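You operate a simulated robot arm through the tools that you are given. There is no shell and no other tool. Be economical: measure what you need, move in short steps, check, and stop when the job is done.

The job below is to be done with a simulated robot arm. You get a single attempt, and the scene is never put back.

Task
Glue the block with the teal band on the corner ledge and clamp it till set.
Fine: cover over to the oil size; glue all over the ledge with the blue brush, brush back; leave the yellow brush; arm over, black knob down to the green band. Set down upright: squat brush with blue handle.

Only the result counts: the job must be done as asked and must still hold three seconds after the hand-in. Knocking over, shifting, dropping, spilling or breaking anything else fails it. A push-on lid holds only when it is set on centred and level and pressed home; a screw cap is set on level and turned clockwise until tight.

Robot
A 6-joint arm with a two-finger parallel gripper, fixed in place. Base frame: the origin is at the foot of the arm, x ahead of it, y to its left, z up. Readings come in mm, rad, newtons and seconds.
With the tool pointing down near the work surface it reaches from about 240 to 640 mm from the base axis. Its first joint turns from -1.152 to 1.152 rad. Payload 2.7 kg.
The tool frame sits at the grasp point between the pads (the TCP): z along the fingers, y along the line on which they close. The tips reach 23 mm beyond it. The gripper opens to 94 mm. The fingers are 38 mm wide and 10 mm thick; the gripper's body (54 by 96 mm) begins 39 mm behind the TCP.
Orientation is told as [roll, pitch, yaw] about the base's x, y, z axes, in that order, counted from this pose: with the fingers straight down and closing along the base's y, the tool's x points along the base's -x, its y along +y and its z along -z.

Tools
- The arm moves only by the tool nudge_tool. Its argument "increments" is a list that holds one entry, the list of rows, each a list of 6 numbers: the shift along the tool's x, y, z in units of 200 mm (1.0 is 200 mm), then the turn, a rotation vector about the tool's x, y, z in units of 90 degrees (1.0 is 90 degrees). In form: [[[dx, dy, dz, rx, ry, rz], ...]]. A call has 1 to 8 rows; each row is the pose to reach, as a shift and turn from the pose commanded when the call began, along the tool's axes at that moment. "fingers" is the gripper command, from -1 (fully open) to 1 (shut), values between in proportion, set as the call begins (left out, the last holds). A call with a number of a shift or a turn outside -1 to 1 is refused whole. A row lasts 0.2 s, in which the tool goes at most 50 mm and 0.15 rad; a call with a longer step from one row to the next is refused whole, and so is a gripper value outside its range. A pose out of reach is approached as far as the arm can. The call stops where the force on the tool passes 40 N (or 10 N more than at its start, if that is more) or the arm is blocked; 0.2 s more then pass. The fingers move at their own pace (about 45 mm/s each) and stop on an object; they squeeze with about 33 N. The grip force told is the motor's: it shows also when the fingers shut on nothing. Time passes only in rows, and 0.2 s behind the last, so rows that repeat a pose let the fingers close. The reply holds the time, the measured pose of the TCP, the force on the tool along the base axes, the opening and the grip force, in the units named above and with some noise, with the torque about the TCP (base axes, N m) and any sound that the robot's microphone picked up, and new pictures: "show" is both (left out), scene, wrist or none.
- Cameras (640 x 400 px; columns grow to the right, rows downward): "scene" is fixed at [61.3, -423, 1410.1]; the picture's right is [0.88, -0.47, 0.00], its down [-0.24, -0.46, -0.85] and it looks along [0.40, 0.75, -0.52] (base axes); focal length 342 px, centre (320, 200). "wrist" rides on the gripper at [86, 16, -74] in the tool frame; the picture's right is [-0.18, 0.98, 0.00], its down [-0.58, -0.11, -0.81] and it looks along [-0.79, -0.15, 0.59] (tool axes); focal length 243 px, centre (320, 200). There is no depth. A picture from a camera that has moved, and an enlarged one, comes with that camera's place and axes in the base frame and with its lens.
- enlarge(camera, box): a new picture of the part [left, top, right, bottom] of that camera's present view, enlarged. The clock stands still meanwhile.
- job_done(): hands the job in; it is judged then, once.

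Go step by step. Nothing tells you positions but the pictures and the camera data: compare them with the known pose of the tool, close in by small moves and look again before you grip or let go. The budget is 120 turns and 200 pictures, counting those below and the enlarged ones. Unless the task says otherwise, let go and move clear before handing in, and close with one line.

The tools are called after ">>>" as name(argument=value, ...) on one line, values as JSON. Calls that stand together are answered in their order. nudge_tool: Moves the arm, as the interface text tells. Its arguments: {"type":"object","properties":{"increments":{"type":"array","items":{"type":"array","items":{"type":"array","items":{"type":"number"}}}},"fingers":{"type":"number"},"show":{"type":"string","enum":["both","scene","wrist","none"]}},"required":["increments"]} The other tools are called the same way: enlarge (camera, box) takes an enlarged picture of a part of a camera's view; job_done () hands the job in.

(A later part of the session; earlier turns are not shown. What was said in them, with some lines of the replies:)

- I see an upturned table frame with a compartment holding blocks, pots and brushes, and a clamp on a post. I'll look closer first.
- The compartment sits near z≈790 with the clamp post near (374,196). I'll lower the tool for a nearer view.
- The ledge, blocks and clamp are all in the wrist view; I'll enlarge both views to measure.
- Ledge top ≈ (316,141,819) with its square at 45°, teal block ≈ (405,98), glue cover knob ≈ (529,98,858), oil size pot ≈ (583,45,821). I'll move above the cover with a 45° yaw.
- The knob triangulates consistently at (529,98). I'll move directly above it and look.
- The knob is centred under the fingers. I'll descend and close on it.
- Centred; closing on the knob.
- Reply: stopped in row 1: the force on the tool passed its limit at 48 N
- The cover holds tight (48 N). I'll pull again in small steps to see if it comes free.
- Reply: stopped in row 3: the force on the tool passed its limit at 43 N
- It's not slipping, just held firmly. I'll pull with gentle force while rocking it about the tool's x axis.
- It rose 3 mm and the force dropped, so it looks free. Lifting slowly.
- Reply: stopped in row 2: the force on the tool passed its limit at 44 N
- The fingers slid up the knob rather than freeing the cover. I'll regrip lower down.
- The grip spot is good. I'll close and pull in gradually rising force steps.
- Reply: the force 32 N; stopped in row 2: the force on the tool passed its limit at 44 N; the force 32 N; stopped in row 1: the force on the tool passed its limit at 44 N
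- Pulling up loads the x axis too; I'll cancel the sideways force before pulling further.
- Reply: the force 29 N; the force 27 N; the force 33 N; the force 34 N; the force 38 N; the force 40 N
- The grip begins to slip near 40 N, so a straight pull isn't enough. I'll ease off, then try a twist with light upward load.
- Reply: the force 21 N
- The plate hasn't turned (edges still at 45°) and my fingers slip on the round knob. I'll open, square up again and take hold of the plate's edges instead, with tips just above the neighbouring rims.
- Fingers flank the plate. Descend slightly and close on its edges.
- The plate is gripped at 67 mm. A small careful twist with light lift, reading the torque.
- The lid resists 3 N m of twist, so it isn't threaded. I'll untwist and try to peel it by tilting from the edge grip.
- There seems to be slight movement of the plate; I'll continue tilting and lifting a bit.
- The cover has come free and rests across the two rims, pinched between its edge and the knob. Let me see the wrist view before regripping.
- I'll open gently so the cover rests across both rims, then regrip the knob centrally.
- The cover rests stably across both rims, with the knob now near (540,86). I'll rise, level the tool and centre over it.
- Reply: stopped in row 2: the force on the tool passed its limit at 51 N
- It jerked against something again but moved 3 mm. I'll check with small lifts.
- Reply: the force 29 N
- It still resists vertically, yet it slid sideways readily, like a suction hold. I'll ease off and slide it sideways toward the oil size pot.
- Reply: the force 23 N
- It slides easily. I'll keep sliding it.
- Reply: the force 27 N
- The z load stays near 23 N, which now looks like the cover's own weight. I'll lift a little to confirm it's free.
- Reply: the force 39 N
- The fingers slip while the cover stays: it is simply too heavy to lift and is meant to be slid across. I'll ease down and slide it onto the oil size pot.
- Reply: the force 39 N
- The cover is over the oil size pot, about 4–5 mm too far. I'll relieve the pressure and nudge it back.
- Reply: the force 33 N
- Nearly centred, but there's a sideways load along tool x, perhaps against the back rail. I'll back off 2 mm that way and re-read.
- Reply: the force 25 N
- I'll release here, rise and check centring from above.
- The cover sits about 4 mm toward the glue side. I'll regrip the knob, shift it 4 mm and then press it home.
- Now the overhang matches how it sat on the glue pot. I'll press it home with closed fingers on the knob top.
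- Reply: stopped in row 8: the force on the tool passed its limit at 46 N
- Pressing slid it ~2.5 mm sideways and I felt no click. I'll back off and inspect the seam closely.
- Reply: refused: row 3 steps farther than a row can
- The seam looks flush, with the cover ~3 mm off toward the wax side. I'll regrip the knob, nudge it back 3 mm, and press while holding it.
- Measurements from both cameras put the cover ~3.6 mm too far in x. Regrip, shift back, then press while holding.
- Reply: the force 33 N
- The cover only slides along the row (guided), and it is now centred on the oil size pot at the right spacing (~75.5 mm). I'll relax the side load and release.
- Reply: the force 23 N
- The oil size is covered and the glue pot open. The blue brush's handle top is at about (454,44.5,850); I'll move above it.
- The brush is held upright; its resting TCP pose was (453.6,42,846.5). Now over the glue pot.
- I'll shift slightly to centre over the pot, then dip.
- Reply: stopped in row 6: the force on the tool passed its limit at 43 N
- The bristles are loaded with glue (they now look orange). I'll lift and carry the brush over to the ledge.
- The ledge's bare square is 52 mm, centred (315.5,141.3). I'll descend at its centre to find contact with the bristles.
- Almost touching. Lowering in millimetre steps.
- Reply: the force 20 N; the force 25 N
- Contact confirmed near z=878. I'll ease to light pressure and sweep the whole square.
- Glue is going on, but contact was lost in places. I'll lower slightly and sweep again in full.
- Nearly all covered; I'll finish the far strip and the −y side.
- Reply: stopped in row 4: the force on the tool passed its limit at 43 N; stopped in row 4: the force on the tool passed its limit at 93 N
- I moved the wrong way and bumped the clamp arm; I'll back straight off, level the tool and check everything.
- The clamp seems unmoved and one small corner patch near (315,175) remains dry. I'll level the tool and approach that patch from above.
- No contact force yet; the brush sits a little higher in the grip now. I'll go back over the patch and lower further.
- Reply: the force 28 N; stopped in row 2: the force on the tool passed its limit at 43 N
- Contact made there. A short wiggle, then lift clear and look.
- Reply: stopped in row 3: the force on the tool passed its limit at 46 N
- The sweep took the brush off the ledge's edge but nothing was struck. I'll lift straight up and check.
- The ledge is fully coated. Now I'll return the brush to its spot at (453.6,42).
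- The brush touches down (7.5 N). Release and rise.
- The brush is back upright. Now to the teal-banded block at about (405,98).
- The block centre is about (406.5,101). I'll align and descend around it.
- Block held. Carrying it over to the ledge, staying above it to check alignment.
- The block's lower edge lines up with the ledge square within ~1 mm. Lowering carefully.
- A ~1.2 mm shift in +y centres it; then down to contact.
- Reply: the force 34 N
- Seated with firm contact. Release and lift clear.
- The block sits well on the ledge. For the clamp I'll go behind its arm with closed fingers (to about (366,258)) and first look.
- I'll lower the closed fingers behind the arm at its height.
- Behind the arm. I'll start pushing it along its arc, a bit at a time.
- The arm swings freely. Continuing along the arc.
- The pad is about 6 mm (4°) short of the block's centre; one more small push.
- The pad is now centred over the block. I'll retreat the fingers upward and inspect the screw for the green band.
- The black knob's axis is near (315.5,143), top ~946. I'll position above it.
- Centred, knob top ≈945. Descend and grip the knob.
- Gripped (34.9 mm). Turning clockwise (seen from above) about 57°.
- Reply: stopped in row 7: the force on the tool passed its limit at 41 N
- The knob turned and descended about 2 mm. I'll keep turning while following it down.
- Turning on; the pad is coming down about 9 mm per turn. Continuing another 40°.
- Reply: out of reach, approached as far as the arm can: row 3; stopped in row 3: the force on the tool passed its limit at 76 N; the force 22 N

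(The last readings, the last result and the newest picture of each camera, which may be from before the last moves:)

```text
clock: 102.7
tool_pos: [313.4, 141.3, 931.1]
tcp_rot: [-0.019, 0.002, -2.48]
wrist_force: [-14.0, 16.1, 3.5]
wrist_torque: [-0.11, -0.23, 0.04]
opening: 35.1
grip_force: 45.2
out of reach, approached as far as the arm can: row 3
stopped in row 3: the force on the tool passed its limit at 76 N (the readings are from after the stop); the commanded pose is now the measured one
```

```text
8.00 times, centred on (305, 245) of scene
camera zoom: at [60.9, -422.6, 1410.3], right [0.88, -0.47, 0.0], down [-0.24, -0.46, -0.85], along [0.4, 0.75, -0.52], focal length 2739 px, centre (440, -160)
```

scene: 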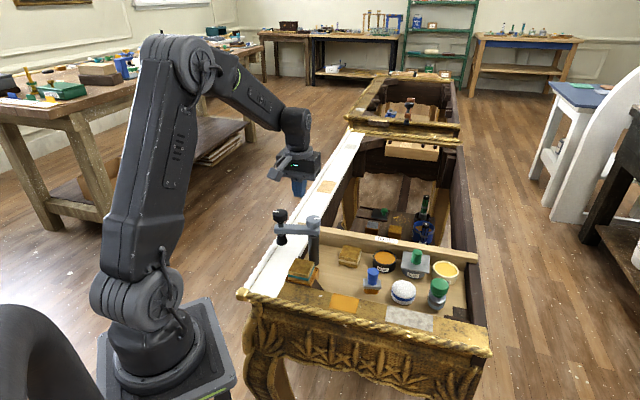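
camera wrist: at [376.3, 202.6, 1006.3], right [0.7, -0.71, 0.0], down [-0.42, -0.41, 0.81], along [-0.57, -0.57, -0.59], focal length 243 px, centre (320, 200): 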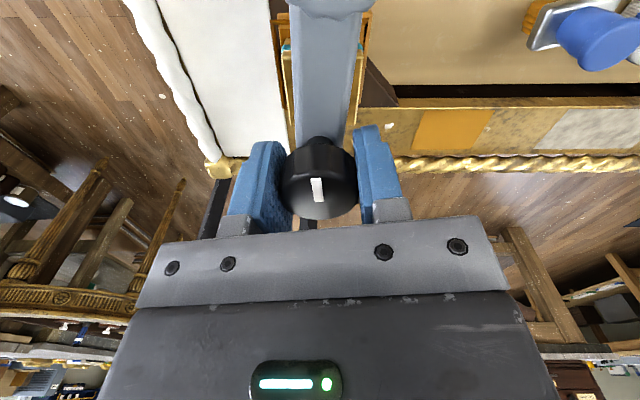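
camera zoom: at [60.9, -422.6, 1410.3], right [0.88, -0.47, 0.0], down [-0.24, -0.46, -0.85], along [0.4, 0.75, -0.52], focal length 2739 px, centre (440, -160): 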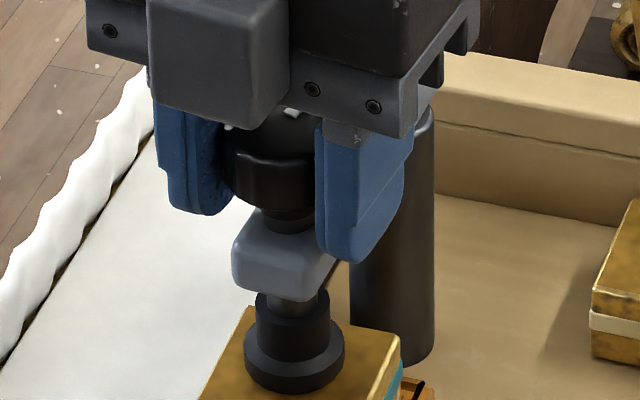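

The wrist reached its limit after ~187° of turning. I'll release, rise and look at the clamp.

>>> nudge_tool(increments=[[[0, 0, 0, 0, 0, 0], [0, 0, 0, 0, 0, 0], [0, 0, -0.1, 0, 0, -0.09], [0, 0, -0.25, 0, 0, -0.18], [0, 0, -0.25, 0, 0, -0.27], [0, 0, -0.25, 0, 0, -0.36], [0, 0, -0.25, 0, 0, -0.45], [0, 0, -0.25, 0, 0, -0.54]]], fingers=-0.25, show="wrist")

>>> enlarge(camera="scene", box=[280, 220, 330, 270])

```text
clock: 104.5
tool_pos: [314.5, 139.6, 981.7]
tcp_rot: [-0.008, 0.016, -1.63]
wrist_force: [0.6, -0.6, 0.2]
wrist_torque: [-0.01, 0.02, -0.01]
opening: 58.7
grip_force: 0.1
camera wrist: at [336.4, 222.6, 1056.1], right [0.97, -0.24, -0.01], down [-0.14, -0.59, 0.8], along [-0.2, -0.77, -0.6], focal length 243 px, centre (320, 200)
```

wrist: 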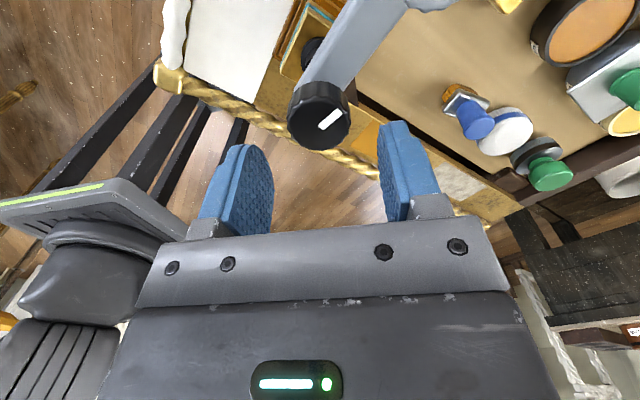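

```text
8.00 times, centred on (305, 245) of scene
camera zoom: at [61.3, -423.0, 1410.1], right [0.88, -0.47, 0.0], down [-0.24, -0.46, -0.85], along [0.4, 0.75, -0.52], focal length 2739 px, centre (440, -160)
```

zoom: 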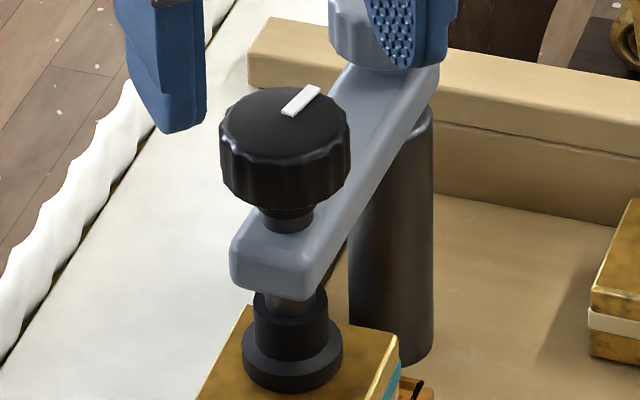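

>>> enlarge(camera="wrist", box=[270, 0, 390, 160])

>>> enlarge(camera="scene", box=[294, 232, 314, 272])

```text
2.50 times, centred on (330, 80) of wrist
camera zoom: at [336.4, 222.6, 1056.1], right [0.97, -0.24, -0.01], down [-0.14, -0.59, 0.8], along [-0.2, -0.77, -0.6], focal length 606 px, centre (295, 500)
```

zoom: 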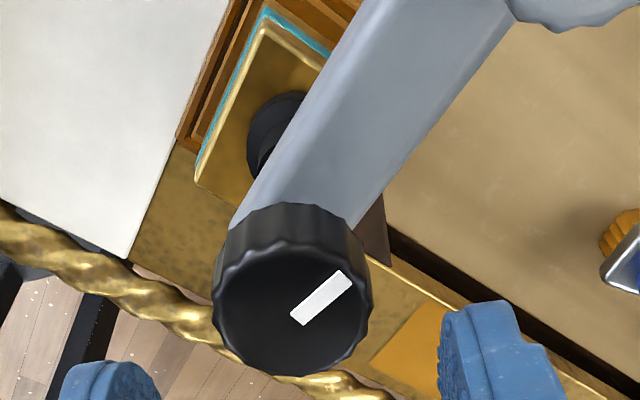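

```text
10.00 times, centred on (304, 252) of scene
camera zoom: at [61.3, -423.0, 1410.1], right [0.88, -0.47, 0.0], down [-0.24, -0.46, -0.85], along [0.4, 0.75, -0.52], focal length 3424 px, centre (480, -320)
```

zoom: 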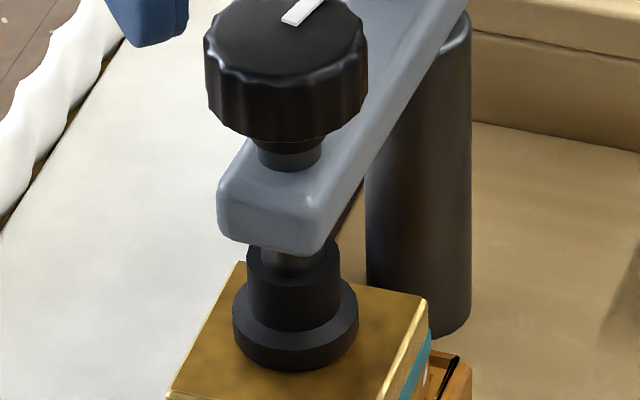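

No green yet, so more turns are needed. I'll rewind the gripper and grip the knob again.

>>> nudge_tool(increments=[[[0, 0, 0, 0, 0, -0.094], [0, 0, 0, 0, 0, -0.188], [0, 0, 0, 0, 0, -0.282], [0, 0, 0, 0, 0, -0.376], [0, 0, 0, 0, 0, -0.47], [0, 0, 0, 0, 0, -0.564], [0, 0, 0, 0, 0, -0.658], [0, 0, 0, 0, 0, -0.752]]], show="none")

>>> nudge_tool(increments=[[[0, 0, 0, 0, 0, -0.094], [0, 0, 0, 0, 0, -0.188], [0, 0, 0, 0, 0, -0.282], [0, 0, 0, 0, 0, -0.376], [0, 0, 0, 0, 0, -0.47], [0, 0, 0, 0, 0, -0.564], [0, 0, 0, 0, 0, -0.658], [0, 0, 0, 0, 0, -0.752]]], show="wrist")

```text
clock: 106.3
tool_pos: [314.2, 139.4, 980.5]
tcp_rot: [0.012, 0.013, -0.45]
wrist_force: [-0.2, -0.2, 0.8]
wrist_torque: [0.01, 0.01, -0.01]
opening: 59.0
grip_force: 0.1
```

```text
clock: 108.1
tool_pos: [315.7, 140.0, 980.6]
tcp_rot: [0.016, -0.005, 0.733]
wrist_force: [0.1, -0.5, 1.1]
wrist_torque: [0.0, 0.04, -0.03]
opening: 58.5
grip_force: 0.0
camera wrist: at [241.4, 91.7, 1055.0], right [-0.52, 0.85, 0.02], down [0.51, 0.29, 0.81], along [0.68, 0.43, -0.59], focal length 243 px, centre (320, 200)
```

wrist: 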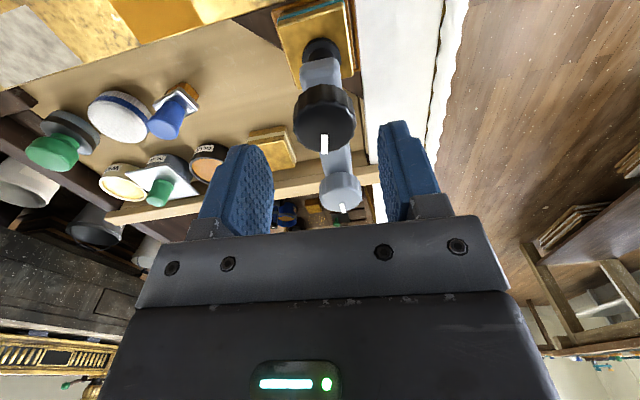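

>>> nudge_tool(increments=[[[-0.006, 0.0115, 0.1, 0.0054, 0.0092, 0], [-0.006, 0.0115, 0.2, 0.0054, 0.0092, 0], [-0.006, 0.0115, 0.24, 0.0054, 0.0092, 0], [-0.006, 0.0115, 0.24, 0.0054, 0.0092, 0]]], show="none")

>>> nudge_tool(increments=[[[0, 0, 0, 0, 0, 0], [0, 0, 0, 0, 0, 0], [0, 0, 0, 0, 0, 0], [0, 0, 0.001, 0, 0, 0.09], [0, 0, 0.002, 0, 0, 0.18], [0, 0, 0.004, 0, 0, 0.27], [0, 0, 0.005, 0, 0, 0.36], [0, 0, 0.006, 0, 0, 0.45]]], fingers=1, show="none")

>>> enlarge(camera="scene", box=[284, 232, 324, 272])

```text
clock: 109.1
tool_pos: [312.7, 142.1, 933.3]
tcp_rot: [0.009, 0.008, 0.729]
wrist_force: [0.0, -0.2, 0.4]
wrist_torque: [0.01, -0.02, -0.02]
opening: 58.7
grip_force: 0.1
```

```text
clock: 110.9
tool_pos: [312.9, 142.0, 931.8]
tcp_rot: [-0.001, 0.014, 0.02]
wrist_force: [-8.0, -8.4, 11.3]
wrist_torque: [-0.08, 0.56, 0.02]
opening: 34.6
grip_force: 44.7
```

```text
10.00 times, centred on (304, 252) of scene
camera zoom: at [61.0, -423.3, 1410.1], right [0.88, -0.47, 0.0], down [-0.24, -0.46, -0.85], along [0.4, 0.75, -0.52], focal length 3424 px, centre (480, -320)
```

zoom: 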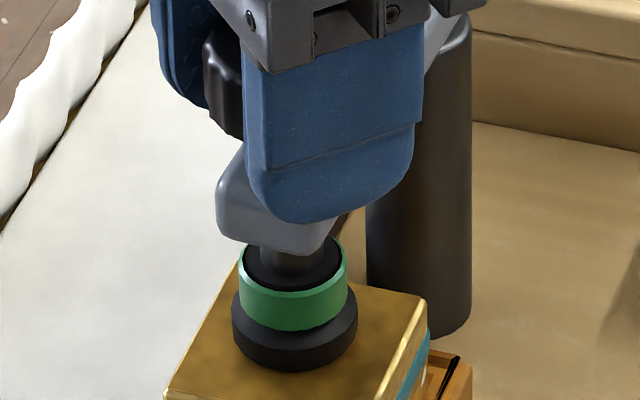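

The green band has appeared on the clamp collar, so I stop turning here. Release, rise and check.

>>> nudge_tool(increments=[[[0, 0, -0.003, 0, 0, 0], [0, 0, -0.005, 0, 0, 0], [0, 0, -0.005, 0, 0, 0], [0, 0, -0.1, 0, 0, 0], [0, 0, -0.3, 0, 0, 0], [0.1, 0, -0.45, 0, 0, 0], [0.25, 0, -0.5, 0, 0, 0]]], fingers=-0.3, show="both")

>>> enlarge(camera="scene", box=[274, 222, 334, 292])

>>> enlarge(camera="scene", box=[340, 230, 470, 320])

```text
clock: 112.5
tool_pos: [265.2, 138.0, 1032.8]
tcp_rot: [0.0, 0.014, 0.023]
wrist_force: [-0.2, -0.3, -0.6]
wrist_torque: [0.01, -0.01, 0.02]
opening: 61.0
grip_force: 0.2
camera wrist: at [179.3, 152.3, 1107.8], right [0.16, 0.99, 0.0], down [0.59, -0.1, 0.8], along [0.79, -0.13, -0.6], focal length 243 px, centre (320, 200)
```

scene: 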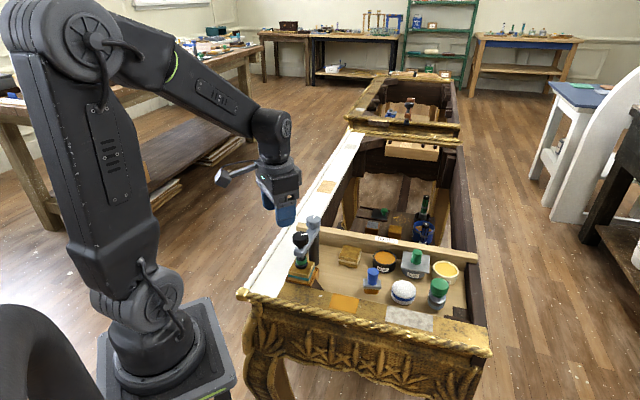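
wrist: 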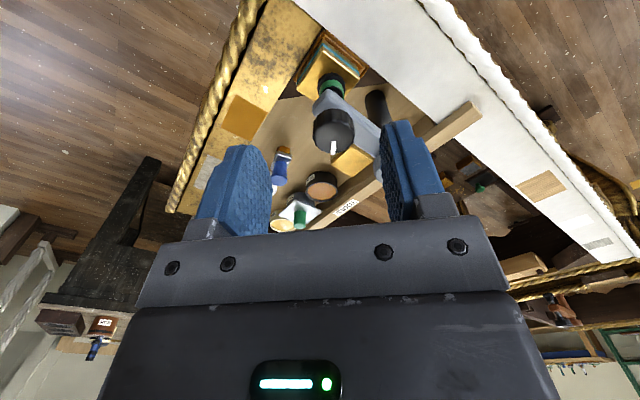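

```text
5.71 times, centred on (304, 257) of scene
camera zoom: at [61.3, -423.0, 1410.1], right [0.88, -0.47, 0.0], down [-0.24, -0.46, -0.85], along [0.4, 0.75, -0.52], focal length 1956 px, centre (411, -126)
```

zoom: 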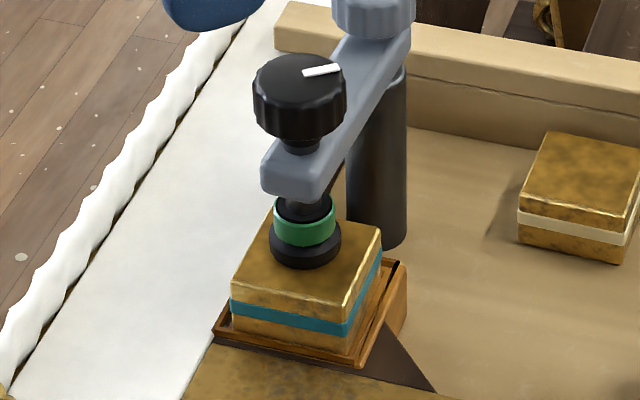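

```text
4.44 times, centred on (405, 275) of scene
camera zoom: at [61.3, -423.0, 1410.1], right [0.88, -0.47, 0.0], down [-0.24, -0.46, -0.85], along [0.4, 0.75, -0.52], focal length 1522 px, centre (-58, -133)
```

zoom: 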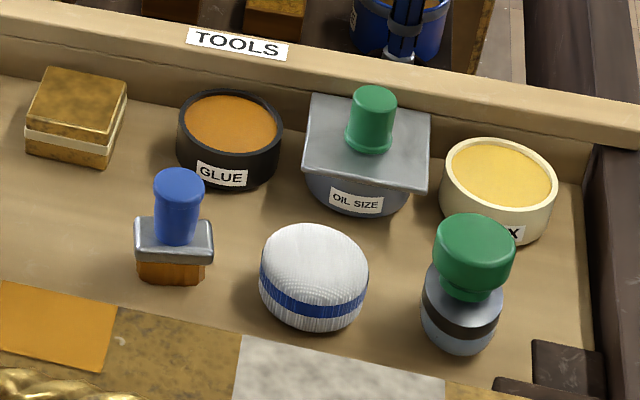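

The band is green, the block is clamped, the brush is upright and the oil size is covered. I'll wait a while for the glue to set.

>>> nudge_tool(increments=[[[0, 0, -0.05, 0, 0, 0], [0, 0, -0.1, 0, 0, 0], [0, 0, -0.1, 0, 0, 0], [0, 0, -0.1, 0, 0, 0], [0, 0, -0.1, 0, 0, 0], [0, 0, -0.1, 0, 0, 0], [0, 0, -0.1, 0, 0, 0], [0, 0, -0.1, 0, 0, 0]]], show="none")

>>> nudge_tool(increments=[[[0, 0, 0, 0, 0, 0], [0, 0, 0, 0, 0, 0], [0, 0, 0, 0, 0, 0], [0, 0, 0, 0, 0, 0], [0, 0, 0, 0, 0, 0], [0, 0, 0, 0, 0, 0], [0, 0, 0, 0, 0, 0], [0, 0, 0, 0, 0, 0]]], show="none")

>>> nudge_tool(increments=[[[0, 0, 0, 0, 0, 0], [0, 0, 0, 0, 0, 0], [0, 0, 0, 0, 0, 0], [0, 0, 0, 0, 0, 0], [0, 0, 0, 0, 0, 0], [0, 0, 0, 0, 0, 0], [0, 0, 0, 0, 0, 0], [0, 0, 0, 0, 0, 0]]], show="none")

>>> nudge_tool(increments=[[[0, 0, 0, 0, 0, 0], [0, 0, 0, 0, 0, 0], [0, 0, 0, 0, 0, 0], [0, 0, 0, 0, 0, 0], [0, 0, 0, 0, 0, 0], [0, 0, 0, 0, 0, 0], [0, 0, 0, 0, 0, 0], [0, 0, 0, 0, 0, 0]]], show="none")

>>> nudge_tool(increments=[[[0, 0, 0, 0, 0, 0], [0, 0, 0, 0, 0, 0], [0, 0, 0, 0, 0, 0], [0, 0, 0, 0, 0, 0], [0, 0, 0, 0, 0, 0], [0, 0, 0, 0, 0, 0], [0, 0, 0, 0, 0, 0], [0, 0, 0, 0, 0, 0]]], show="none")

>>> enlarge(camera="scene", box=[264, 222, 344, 292])

```text
clock: 114.3
tool_pos: [265.9, 139.8, 1053.1]
tcp_rot: [0.001, 0.014, 0.022]
wrist_force: [-0.4, -0.5, -1.0]
wrist_torque: [0.02, 0.0, -0.03]
opening: 61.2
grip_force: 0.0
```

```text
clock: 116.1
tool_pos: [264.8, 139.9, 1053.2]
tcp_rot: [0.0, 0.012, 0.021]
wrist_force: [-0.7, -0.7, 0.8]
wrist_torque: [0.0, -0.04, -0.02]
opening: 61.1
grip_force: 0.1
```

```text
clock: 117.9
tool_pos: [264.2, 141.3, 1053.4]
tcp_rot: [0.001, 0.013, 0.024]
wrist_force: [-0.2, -0.6, -0.3]
wrist_torque: [0.01, 0.0, -0.01]
opening: 61.3
grip_force: 0.1
```

```text
clock: 119.7
tool_pos: [264.4, 138.6, 1053.2]
tcp_rot: [-0.001, 0.01, 0.022]
wrist_force: [0.9, -0.1, 0.3]
wrist_torque: [-0.02, 0.02, 0.0]
opening: 61.1
grip_force: 0.1
```

```text
clock: 121.5
tool_pos: [265.1, 139.0, 1052.3]
tcp_rot: [0.0, 0.012, 0.021]
wrist_force: [0.4, -1.0, 0.2]
wrist_torque: [-0.02, -0.03, 0.0]
opening: 61.1
grip_force: 0.1
```

```text
5.71 times, centred on (304, 257) of scene
camera zoom: at [61.3, -423.0, 1410.1], right [0.88, -0.47, 0.0], down [-0.24, -0.46, -0.85], along [0.4, 0.75, -0.52], focal length 1956 px, centre (411, -126)
```

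zoom: 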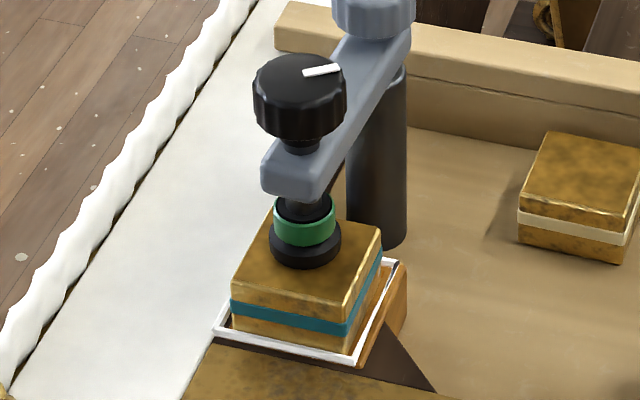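

The glue bead around the block has turned white, so it looks set, and the clamp still shows its green band. Everything is released and the arm is clear, so I'm handing in.

>>> job_done()

```text
The job is handed in.
```

The teal-banded block is glued to the corner ledge and clamped to the green band, and the glue bead has turned white. The cover is on the oil size, the blue brush is upright in its place, and the yellow brush is untouched. I bumped the clamp arm once along the way, which turned it a few degrees before I swung it over.
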